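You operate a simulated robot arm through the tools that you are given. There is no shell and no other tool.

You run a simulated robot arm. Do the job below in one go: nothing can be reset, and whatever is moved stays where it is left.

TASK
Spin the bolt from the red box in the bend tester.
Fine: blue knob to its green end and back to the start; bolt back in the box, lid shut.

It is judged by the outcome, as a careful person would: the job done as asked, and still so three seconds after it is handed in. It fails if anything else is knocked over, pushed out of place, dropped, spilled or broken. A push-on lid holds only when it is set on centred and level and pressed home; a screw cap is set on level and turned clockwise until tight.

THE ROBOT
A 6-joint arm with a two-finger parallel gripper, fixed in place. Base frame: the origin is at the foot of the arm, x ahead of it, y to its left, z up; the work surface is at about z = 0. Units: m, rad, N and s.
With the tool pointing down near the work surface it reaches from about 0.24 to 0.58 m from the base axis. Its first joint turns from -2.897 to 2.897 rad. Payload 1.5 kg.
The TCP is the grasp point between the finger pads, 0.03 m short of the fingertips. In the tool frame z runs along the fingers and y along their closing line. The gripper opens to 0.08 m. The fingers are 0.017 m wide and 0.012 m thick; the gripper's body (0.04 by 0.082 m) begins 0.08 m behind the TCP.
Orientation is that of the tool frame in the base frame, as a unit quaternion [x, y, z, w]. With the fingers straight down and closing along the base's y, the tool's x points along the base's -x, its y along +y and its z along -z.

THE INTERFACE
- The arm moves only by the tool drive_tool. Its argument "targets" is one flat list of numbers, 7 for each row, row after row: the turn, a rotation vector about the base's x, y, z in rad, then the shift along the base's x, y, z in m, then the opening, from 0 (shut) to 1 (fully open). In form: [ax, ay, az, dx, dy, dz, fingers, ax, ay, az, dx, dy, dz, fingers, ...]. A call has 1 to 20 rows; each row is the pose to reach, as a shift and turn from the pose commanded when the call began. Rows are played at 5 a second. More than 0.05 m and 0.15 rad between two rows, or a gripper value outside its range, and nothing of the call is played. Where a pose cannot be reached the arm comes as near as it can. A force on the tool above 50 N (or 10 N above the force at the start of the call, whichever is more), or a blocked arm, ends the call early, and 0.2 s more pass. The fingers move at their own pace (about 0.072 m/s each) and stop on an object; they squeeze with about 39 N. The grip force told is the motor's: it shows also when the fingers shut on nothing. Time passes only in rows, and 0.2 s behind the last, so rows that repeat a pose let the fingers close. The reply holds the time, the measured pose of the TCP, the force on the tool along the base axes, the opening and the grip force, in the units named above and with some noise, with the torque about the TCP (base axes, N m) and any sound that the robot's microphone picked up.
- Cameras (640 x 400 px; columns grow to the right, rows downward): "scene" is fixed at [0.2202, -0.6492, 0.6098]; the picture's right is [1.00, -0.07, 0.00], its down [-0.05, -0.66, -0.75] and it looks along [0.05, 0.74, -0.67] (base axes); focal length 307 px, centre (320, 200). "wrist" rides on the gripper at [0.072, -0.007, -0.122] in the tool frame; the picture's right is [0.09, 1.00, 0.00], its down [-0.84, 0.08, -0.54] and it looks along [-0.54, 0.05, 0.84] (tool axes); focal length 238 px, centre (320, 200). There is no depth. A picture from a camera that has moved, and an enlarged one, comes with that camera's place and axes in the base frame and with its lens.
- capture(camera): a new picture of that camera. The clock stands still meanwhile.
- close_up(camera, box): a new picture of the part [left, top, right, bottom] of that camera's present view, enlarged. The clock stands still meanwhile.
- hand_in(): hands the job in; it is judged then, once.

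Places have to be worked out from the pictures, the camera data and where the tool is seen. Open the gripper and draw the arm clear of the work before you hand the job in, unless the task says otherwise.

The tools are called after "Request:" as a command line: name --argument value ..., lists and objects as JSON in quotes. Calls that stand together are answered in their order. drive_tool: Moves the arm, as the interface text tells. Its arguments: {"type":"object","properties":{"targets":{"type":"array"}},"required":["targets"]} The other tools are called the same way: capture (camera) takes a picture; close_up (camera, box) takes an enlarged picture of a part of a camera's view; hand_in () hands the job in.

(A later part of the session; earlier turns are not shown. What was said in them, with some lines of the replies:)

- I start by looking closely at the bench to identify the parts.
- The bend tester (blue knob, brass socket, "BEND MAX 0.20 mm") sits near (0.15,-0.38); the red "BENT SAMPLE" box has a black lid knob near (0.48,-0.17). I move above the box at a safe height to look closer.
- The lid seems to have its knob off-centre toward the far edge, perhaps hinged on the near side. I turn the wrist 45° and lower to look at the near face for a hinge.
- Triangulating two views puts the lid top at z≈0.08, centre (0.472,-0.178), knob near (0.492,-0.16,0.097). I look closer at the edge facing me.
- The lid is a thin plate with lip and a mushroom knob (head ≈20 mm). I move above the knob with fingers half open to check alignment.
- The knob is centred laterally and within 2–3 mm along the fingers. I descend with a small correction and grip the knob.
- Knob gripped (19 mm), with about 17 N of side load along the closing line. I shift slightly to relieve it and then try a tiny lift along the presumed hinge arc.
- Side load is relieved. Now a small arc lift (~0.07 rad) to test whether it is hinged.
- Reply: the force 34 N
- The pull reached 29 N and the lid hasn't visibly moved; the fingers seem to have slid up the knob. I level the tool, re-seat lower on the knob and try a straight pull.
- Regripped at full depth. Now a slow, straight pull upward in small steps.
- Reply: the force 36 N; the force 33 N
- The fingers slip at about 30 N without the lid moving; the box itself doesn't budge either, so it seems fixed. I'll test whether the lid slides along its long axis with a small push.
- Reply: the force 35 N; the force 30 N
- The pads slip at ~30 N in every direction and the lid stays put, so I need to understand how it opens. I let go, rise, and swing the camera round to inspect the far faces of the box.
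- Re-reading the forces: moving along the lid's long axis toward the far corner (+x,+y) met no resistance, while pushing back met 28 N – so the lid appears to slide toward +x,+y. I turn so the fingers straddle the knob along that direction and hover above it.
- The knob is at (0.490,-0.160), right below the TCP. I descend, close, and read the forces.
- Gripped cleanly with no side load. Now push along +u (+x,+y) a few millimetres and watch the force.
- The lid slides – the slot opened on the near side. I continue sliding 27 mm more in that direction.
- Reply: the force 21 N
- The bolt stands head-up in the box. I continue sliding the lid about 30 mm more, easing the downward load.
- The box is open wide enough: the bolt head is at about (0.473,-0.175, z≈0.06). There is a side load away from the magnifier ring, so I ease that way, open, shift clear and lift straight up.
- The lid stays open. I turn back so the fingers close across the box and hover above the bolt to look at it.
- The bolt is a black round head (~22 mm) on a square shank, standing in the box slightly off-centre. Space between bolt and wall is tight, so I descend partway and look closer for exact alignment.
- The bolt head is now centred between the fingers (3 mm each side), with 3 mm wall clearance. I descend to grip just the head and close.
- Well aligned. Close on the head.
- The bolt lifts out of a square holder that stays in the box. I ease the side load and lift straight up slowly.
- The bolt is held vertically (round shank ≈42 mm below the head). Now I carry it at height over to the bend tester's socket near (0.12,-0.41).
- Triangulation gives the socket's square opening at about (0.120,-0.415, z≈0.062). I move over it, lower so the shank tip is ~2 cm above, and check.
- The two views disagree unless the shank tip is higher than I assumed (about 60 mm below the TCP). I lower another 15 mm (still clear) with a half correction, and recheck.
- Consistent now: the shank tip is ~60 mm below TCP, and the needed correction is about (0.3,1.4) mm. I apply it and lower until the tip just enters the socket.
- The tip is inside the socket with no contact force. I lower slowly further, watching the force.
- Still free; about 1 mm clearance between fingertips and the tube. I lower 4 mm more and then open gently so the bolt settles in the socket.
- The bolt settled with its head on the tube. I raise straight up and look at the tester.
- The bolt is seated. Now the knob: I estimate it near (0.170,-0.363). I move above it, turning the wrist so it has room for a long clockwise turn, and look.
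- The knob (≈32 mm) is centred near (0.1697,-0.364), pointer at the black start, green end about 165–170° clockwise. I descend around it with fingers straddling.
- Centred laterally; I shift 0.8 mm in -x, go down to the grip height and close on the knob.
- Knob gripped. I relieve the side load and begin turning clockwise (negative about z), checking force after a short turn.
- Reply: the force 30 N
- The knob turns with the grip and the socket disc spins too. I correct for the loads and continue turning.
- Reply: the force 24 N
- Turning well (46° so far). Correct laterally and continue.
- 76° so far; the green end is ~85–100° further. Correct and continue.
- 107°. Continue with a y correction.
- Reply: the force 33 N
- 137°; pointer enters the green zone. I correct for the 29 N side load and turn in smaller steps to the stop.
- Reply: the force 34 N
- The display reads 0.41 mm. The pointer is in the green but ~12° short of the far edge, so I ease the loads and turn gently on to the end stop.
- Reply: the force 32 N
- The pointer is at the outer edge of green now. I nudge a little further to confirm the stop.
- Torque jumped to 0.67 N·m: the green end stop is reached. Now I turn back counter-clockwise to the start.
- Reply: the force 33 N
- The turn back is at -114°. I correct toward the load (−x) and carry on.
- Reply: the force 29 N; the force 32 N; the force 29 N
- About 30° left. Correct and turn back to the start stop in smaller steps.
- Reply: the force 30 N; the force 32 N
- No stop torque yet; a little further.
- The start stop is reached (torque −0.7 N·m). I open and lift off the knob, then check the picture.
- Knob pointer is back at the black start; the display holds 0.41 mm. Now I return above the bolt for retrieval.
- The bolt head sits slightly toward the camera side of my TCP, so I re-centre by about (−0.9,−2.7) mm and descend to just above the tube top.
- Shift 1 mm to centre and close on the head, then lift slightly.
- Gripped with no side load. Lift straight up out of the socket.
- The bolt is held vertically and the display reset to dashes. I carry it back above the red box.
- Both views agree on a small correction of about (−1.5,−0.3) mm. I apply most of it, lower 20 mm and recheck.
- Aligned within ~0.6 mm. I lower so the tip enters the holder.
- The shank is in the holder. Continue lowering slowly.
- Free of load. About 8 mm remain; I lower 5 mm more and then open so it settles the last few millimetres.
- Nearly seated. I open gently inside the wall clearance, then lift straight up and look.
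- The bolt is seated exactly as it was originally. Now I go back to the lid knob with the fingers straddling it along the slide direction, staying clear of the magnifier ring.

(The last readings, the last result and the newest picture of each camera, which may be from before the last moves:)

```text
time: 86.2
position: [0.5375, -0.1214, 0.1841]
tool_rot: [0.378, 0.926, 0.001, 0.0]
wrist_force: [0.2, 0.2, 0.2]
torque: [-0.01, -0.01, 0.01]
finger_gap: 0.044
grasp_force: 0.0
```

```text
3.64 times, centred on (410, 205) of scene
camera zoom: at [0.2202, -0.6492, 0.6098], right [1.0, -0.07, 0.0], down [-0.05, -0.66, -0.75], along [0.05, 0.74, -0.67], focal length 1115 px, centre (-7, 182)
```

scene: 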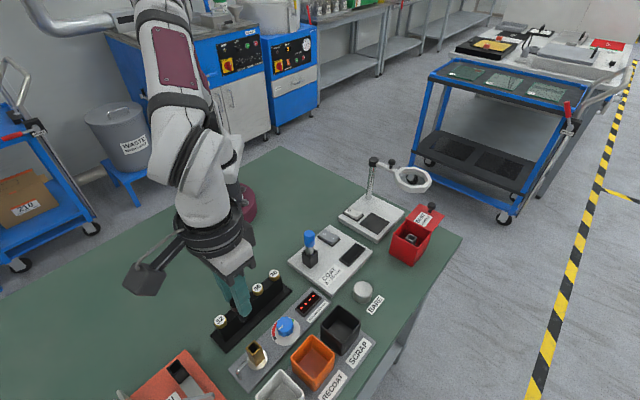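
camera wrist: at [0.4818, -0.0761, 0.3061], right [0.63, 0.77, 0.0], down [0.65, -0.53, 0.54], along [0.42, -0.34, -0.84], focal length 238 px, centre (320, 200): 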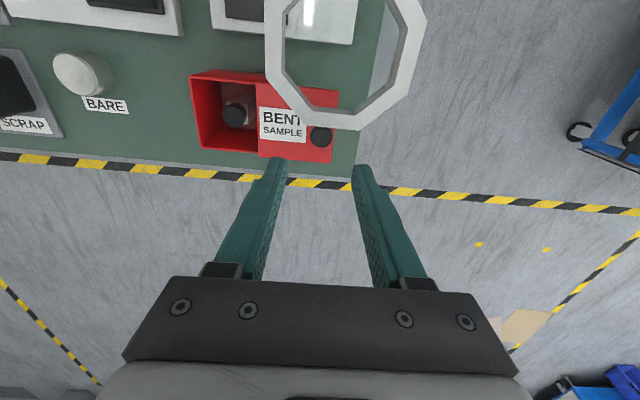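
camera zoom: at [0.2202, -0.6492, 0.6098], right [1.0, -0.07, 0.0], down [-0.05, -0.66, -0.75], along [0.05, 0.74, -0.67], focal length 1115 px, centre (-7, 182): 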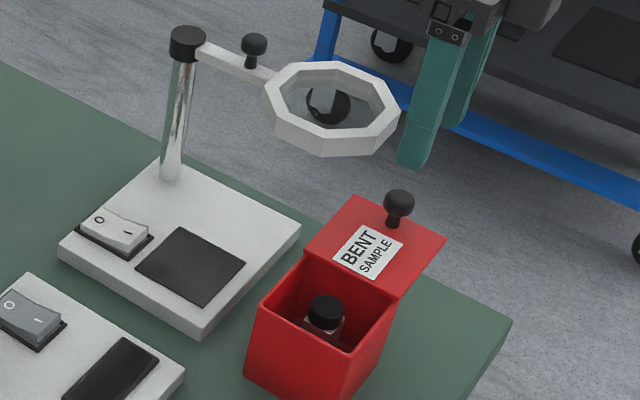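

Clearance to the ring is about 8 mm. The knob is at about (0.5327,-0.1173); I descend onto it and grip.

Request:
drive_tool --targets '[0, 0, 0, 0, 0, -0.025, 0.55, 0, 0, 0, -0.0045, 0.0031, -0.045, 0.55, 0, 0, 0, -0.0045, 0.0031, -0.06, 0.55, 0, 0, 0, -0.0045, 0.0031, -0.0703, 0.55, 0, 0, 0, -0.0045, 0.0031, -0.0703, 0.4, 0, 0, 0, -0.0045, 0.0031, -0.0703, 0.2, 0, 0, 0, -0.0045, 0.0031, -0.0703, 0.2, 0, 0, 0, -0.0045, 0.0031, -0.0703, 0.2]'

Request:
close_up --camera "scene" --box '[365, 150, 455, 260]'

```text
time: 88.0
position: [0.5325, -0.1181, 0.1136]
tool_rot: [0.379, 0.925, -0.001, 0.0]
wrist_force: [0.3, -0.2, -3.6]
torque: [-0.08, -0.12, -0.01]
finger_gap: 0.0197
grasp_force: 33.1
```

```text
3.64 times, centred on (410, 205) of scene
camera zoom: at [0.2202, -0.6492, 0.6098], right [1.0, -0.07, 0.0], down [-0.05, -0.66, -0.75], along [0.05, 0.74, -0.67], focal length 1115 px, centre (-7, 182)
```

zoom: 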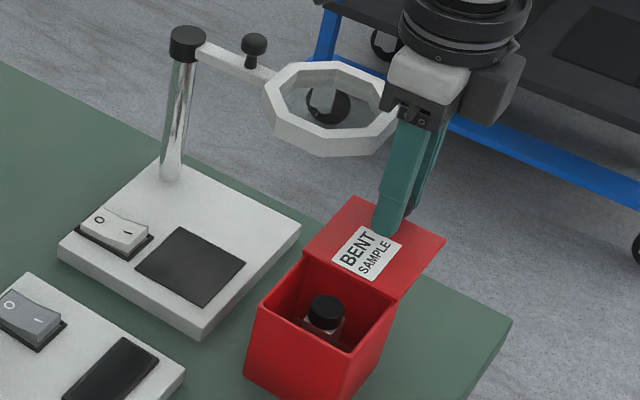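

Gripped without side load. I slide the lid back along the same line, first half way.

Request:
drive_tool --targets '[0, 0, 0, -0.0036, -0.0035, 0, 0.2, 0, 0, 0, -0.0072, -0.007, 0, 0.2, 0, 0, 0, -0.0108, -0.0105, 0, 0.2, 0, 0, 0, -0.0144, -0.014, 0, 0.2, 0, 0, 0, -0.018, -0.0176, 0, 0.2, 0, 0, 0, -0.0215, -0.021, 0, 0.2]'

Request:
close_up --camera "scene" --box '[365, 170, 455, 270]'

```text
time: 89.4
position: [0.5114, -0.138, 0.1129]
tool_rot: [0.378, 0.926, 0.0, 0.0]
wrist_force: [3.8, -3.7, -4.0]
torque: [0.24, 0.3, -0.03]
finger_gap: 0.0195
grasp_force: 33.7
```

```text
4.00 times, centred on (410, 220) of scene
camera zoom: at [0.2202, -0.6492, 0.6098], right [1.0, -0.07, 0.0], down [-0.05, -0.66, -0.75], along [0.05, 0.74, -0.67], focal length 1226 px, centre (-40, 120)
```

zoom: 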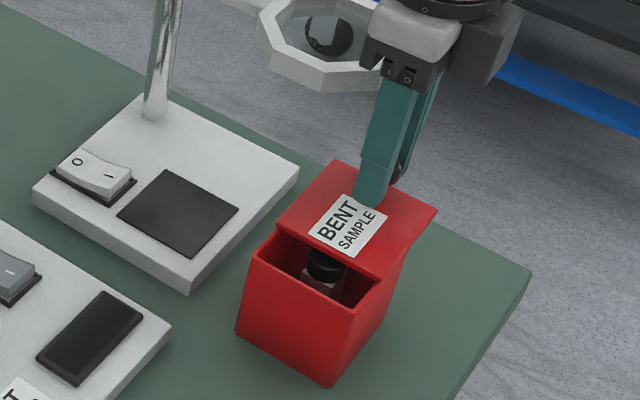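

Sliding smoothly. Continue toward closed.

Request:
drive_tool --targets '[0, 0, 0, -0.0036, -0.0036, 0, 0.2, 0, 0, 0, -0.007, -0.0072, 0, 0.2, 0, 0, 0, -0.0105, -0.0107, 0, 0.2, 0, 0, 0, -0.014, -0.0142, 0, 0.2, 0, 0, 0, -0.0175, -0.0176, 0, 0.2, 0, 0, 0, -0.0195, -0.0195, 0, 0.2]'

Request:
close_up --camera "scene" --box '[375, 190, 445, 270]'

```text
time: 90.8
position: [0.4928, -0.1575, 0.1134]
tool_rot: [0.378, 0.926, -0.001, 0.001]
wrist_force: [5.6, -6.0, -1.5]
torque: [0.0, 0.01, 0.01]
finger_gap: 0.0197
grasp_force: 33.9
```

```text
5.00 times, centred on (410, 230) of scene
camera zoom: at [0.2202, -0.6492, 0.6098], right [1.0, -0.07, 0.0], down [-0.05, -0.66, -0.75], along [0.05, 0.74, -0.67], focal length 1533 px, centre (-130, 50)
```

zoom: 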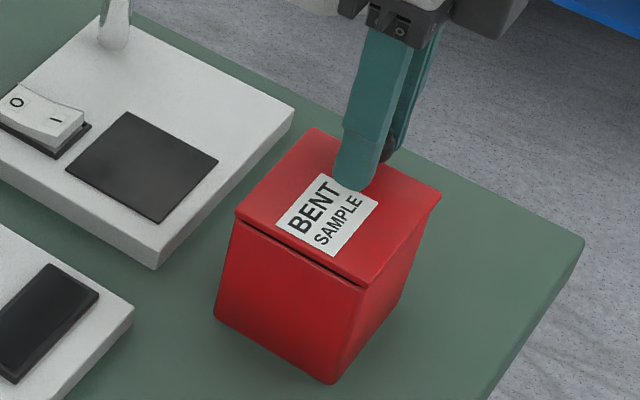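

About 2 mm remain. Push gently to the stop.

Request:
drive_tool --targets '[0, 0, 0, -0.0005, -0.0009, 0, 0.2, 0, 0, 0, -0.001, -0.0016, 0, 0.2, 0, 0, 0, -0.0015, -0.0021, 0, 0.2]'

Request:
drive_tool --targets '[0, 0, 0, -0.0007, -0.0007, 0, 0.2, 0, 0, 0, -0.0012, -0.0012, 0, 0.2]'

Request:
close_up --camera "scene" --box '[375, 190, 445, 270]'

```text
time: 91.6
position: [0.491, -0.1595, 0.1132]
tool_rot: [0.379, 0.926, 0.0, 0.0]
wrist_force: [-4.1, 5.0, 14.0]
torque: [0.26, 0.24, 0.06]
finger_gap: 0.0195
grasp_force: 33.4
```

```text
time: 92.2
position: [0.4897, -0.1603, 0.1133]
tool_rot: [0.378, 0.926, 0.001, 0.0]
wrist_force: [11.8, 15.5, 6.2]
torque: [0.64, 0.2, -0.06]
finger_gap: 0.0195
grasp_force: 32.9
```

```text
5.00 times, centred on (410, 230) of scene
camera zoom: at [0.2202, -0.6492, 0.6098], right [1.0, -0.07, 0.0], down [-0.05, -0.66, -0.75], along [0.05, 0.74, -0.67], focal length 1533 px, centre (-130, 50)
```

zoom: 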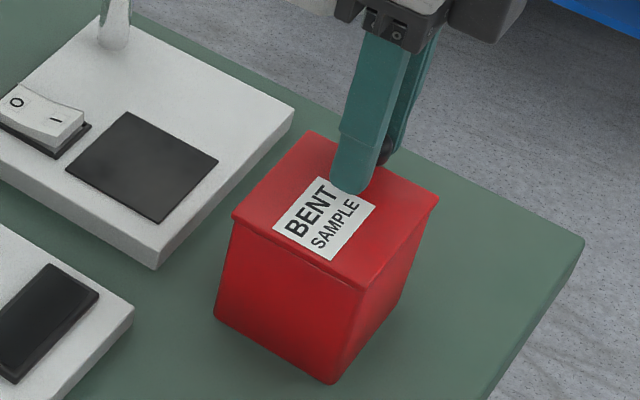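

The lid hit its stop (~19 N) and looks exactly as at the start. I open, lift away and retreat to a clear position.

Request:
drive_tool --targets '[0, 0, 0, 0, 0, 0, 0.4, 0, 0, 0, 0, 0, 0, 0.55, 0, 0, 0, 0, 0, 0, 0.55, 0, 0, 0, 0, 0, 0.03, 0.55, 0, 0, 0, 0, 0, 0.07, 0.55, 0, 0, 0, 0, 0, 0.11, 0.55, 0, 0, 0, -0.03, -0.02, 0.15, 0.55, 0, 0, 0.1, -0.07, -0.03, 0.18, 0.8, 0, 0, 0.2, -0.11, -0.04, 0.21, 1, 0, 0, 0.3, -0.15, -0.05, 0.23, 1, 0, 0, 0.4, -0.19, -0.06, 0.25, 1, 0, 0, 0.5, -0.22, -0.06, 0.25, 1]'

Request:
capture --camera "scene"

Request:
close_up --camera "scene" --box '[375, 190, 445, 270]'

Request:
close_up --camera "scene" --box '[200, 250, 400, 400]'

Request:
capture --camera "wrist"

```text
refused: row 7 steps farther than a row can; nothing moved
```

```text
taken
```

scene: 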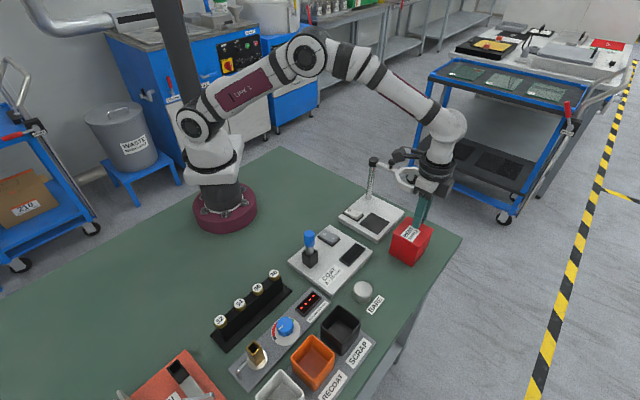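

```text
5.00 times, centred on (410, 230) of scene
camera zoom: at [0.2202, -0.6492, 0.6098], right [1.0, -0.07, 0.0], down [-0.05, -0.66, -0.75], along [0.05, 0.74, -0.67], focal length 1533 px, centre (-130, 50)
```

zoom: 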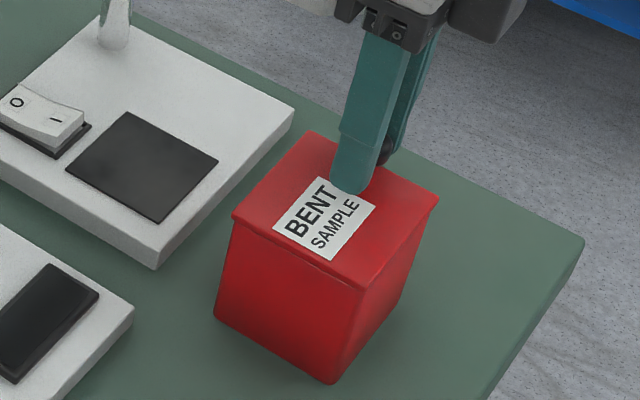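

```text
2.67 times, centred on (300, 325) of scene
camera zoom: at [0.2202, -0.6492, 0.6098], right [1.0, -0.07, 0.0], down [-0.05, -0.66, -0.75], along [0.05, 0.74, -0.67], focal length 818 px, centre (373, -133)
```

zoom: 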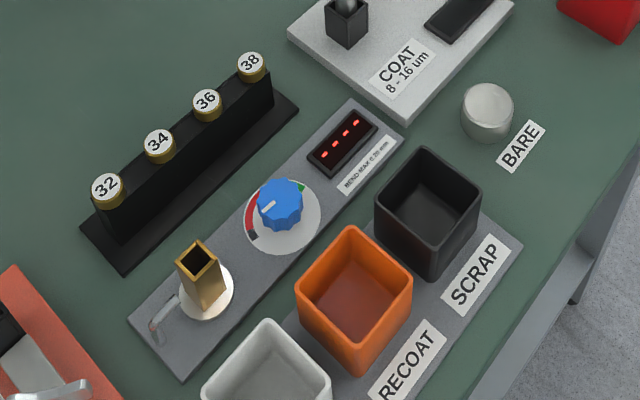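

```text
taken
camera wrist: at [0.4341, -0.1154, 0.2358], right [0.63, 0.78, 0.0], down [0.65, -0.53, 0.54], along [0.42, -0.34, -0.84], focal length 238 px, centre (320, 200)
```

wrist: 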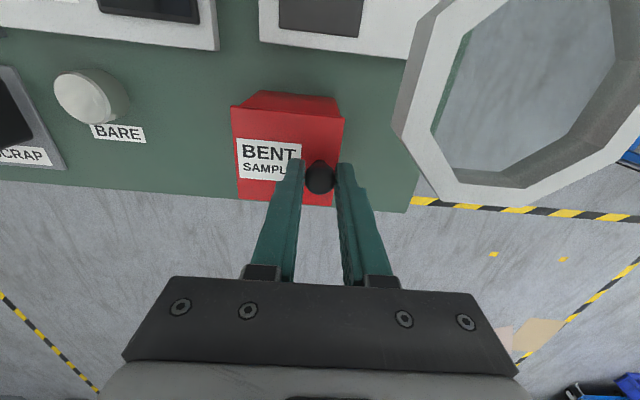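

That call was refused because one step was too long, so nothing moved. I redo the release and retreat with smaller steps.

Request:
drive_tool --targets '[0, 0, 0, 0, 0, 0, 0.4, 0, 0, 0, 0, 0, 0, 0.55, 0, 0, 0, 0, 0, 0, 0.55, 0, 0, 0, 0, 0, 0.03, 0.55, 0, 0, 0, 0, 0, 0.065, 0.55, 0, 0, 0, 0, 0, 0.1, 0.55, 0, 0, 0, -0.02, -0.01, 0.13, 0.55, 0, 0, 0.1, -0.05, -0.02, 0.155, 0.8, 0, 0, 0.2, -0.08, -0.03, 0.18, 1, 0, 0, 0.3, -0.115, -0.04, 0.2, 1, 0, 0, 0.4, -0.15, -0.05, 0.22, 1, 0, 0, 0.5, -0.185, -0.055, 0.235, 1, 0, 0, 0.6, -0.21, -0.06, 0.25, 1]'

Request:
capture --camera "scene"

Request:
close_up --camera "scene" --box '[375, 190, 445, 270]'

Request:
capture --camera "wrist"

```text
time: 95.0
position: [0.2795, -0.2208, 0.3641]
tool_rot: [0.087, 0.996, -0.001, 0.0]
wrist_force: [1.3, 0.5, 0.2]
torque: [0.01, 0.0, -0.02]
finger_gap: 0.0798
grasp_force: 0.0
```

```text
taken
```

scene: 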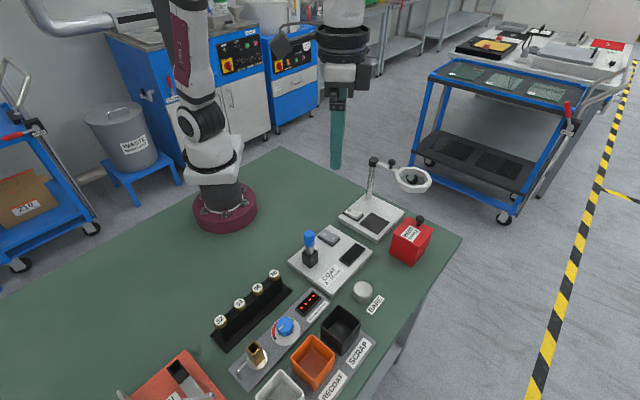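

```text
5.00 times, centred on (410, 230) of scene
camera zoom: at [0.2202, -0.6492, 0.6098], right [1.0, -0.07, 0.0], down [-0.05, -0.66, -0.75], along [0.05, 0.74, -0.67], focal length 1533 px, centre (-130, 50)
```

zoom: 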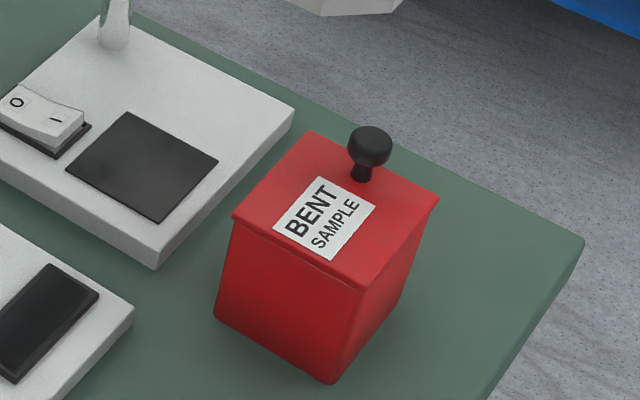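

```text
taken
camera wrist: at [0.2072, -0.2159, 0.4853], right [0.08, 1.0, 0.0], down [0.84, -0.07, 0.54], along [0.54, -0.04, -0.84], focal length 238 px, centre (320, 200)
```

wrist: 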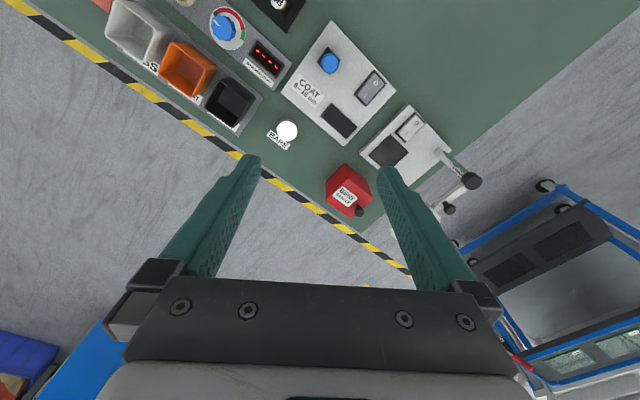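

Everything matches the starting state: lid fully shut with the bolt inside, knob at the start, nothing else disturbed, and the arm clear with the gripper open. I hand it in.

Request:
hand_in

```text
The job is handed in.
```

The bolt has been spun in the bend tester and is back in the red box with the lid shut. The job is handed in.

- **Spin:** the blue knob went clockwise to its stop at the green end, then back to its stop at the start. I felt both stops as a jump in torque.
- **Reading:** the tester showed 0.41 mm, against the 0.20 mm limit printed on it. The display went back to dashes once the bolt was lifted out.
- **Box:** the bolt sits in its holder as it did at the start. The lid turned out to slide rather than lift, and I pushed it back to its stop.
- **Lid testing:** before I worked that out, I pulled and pushed on the lid knob with about 30 N. The box did not move and nothing looked damaged.

In the final pictures nothing else on the bench had moved, and the arm was clear with the gripper open.
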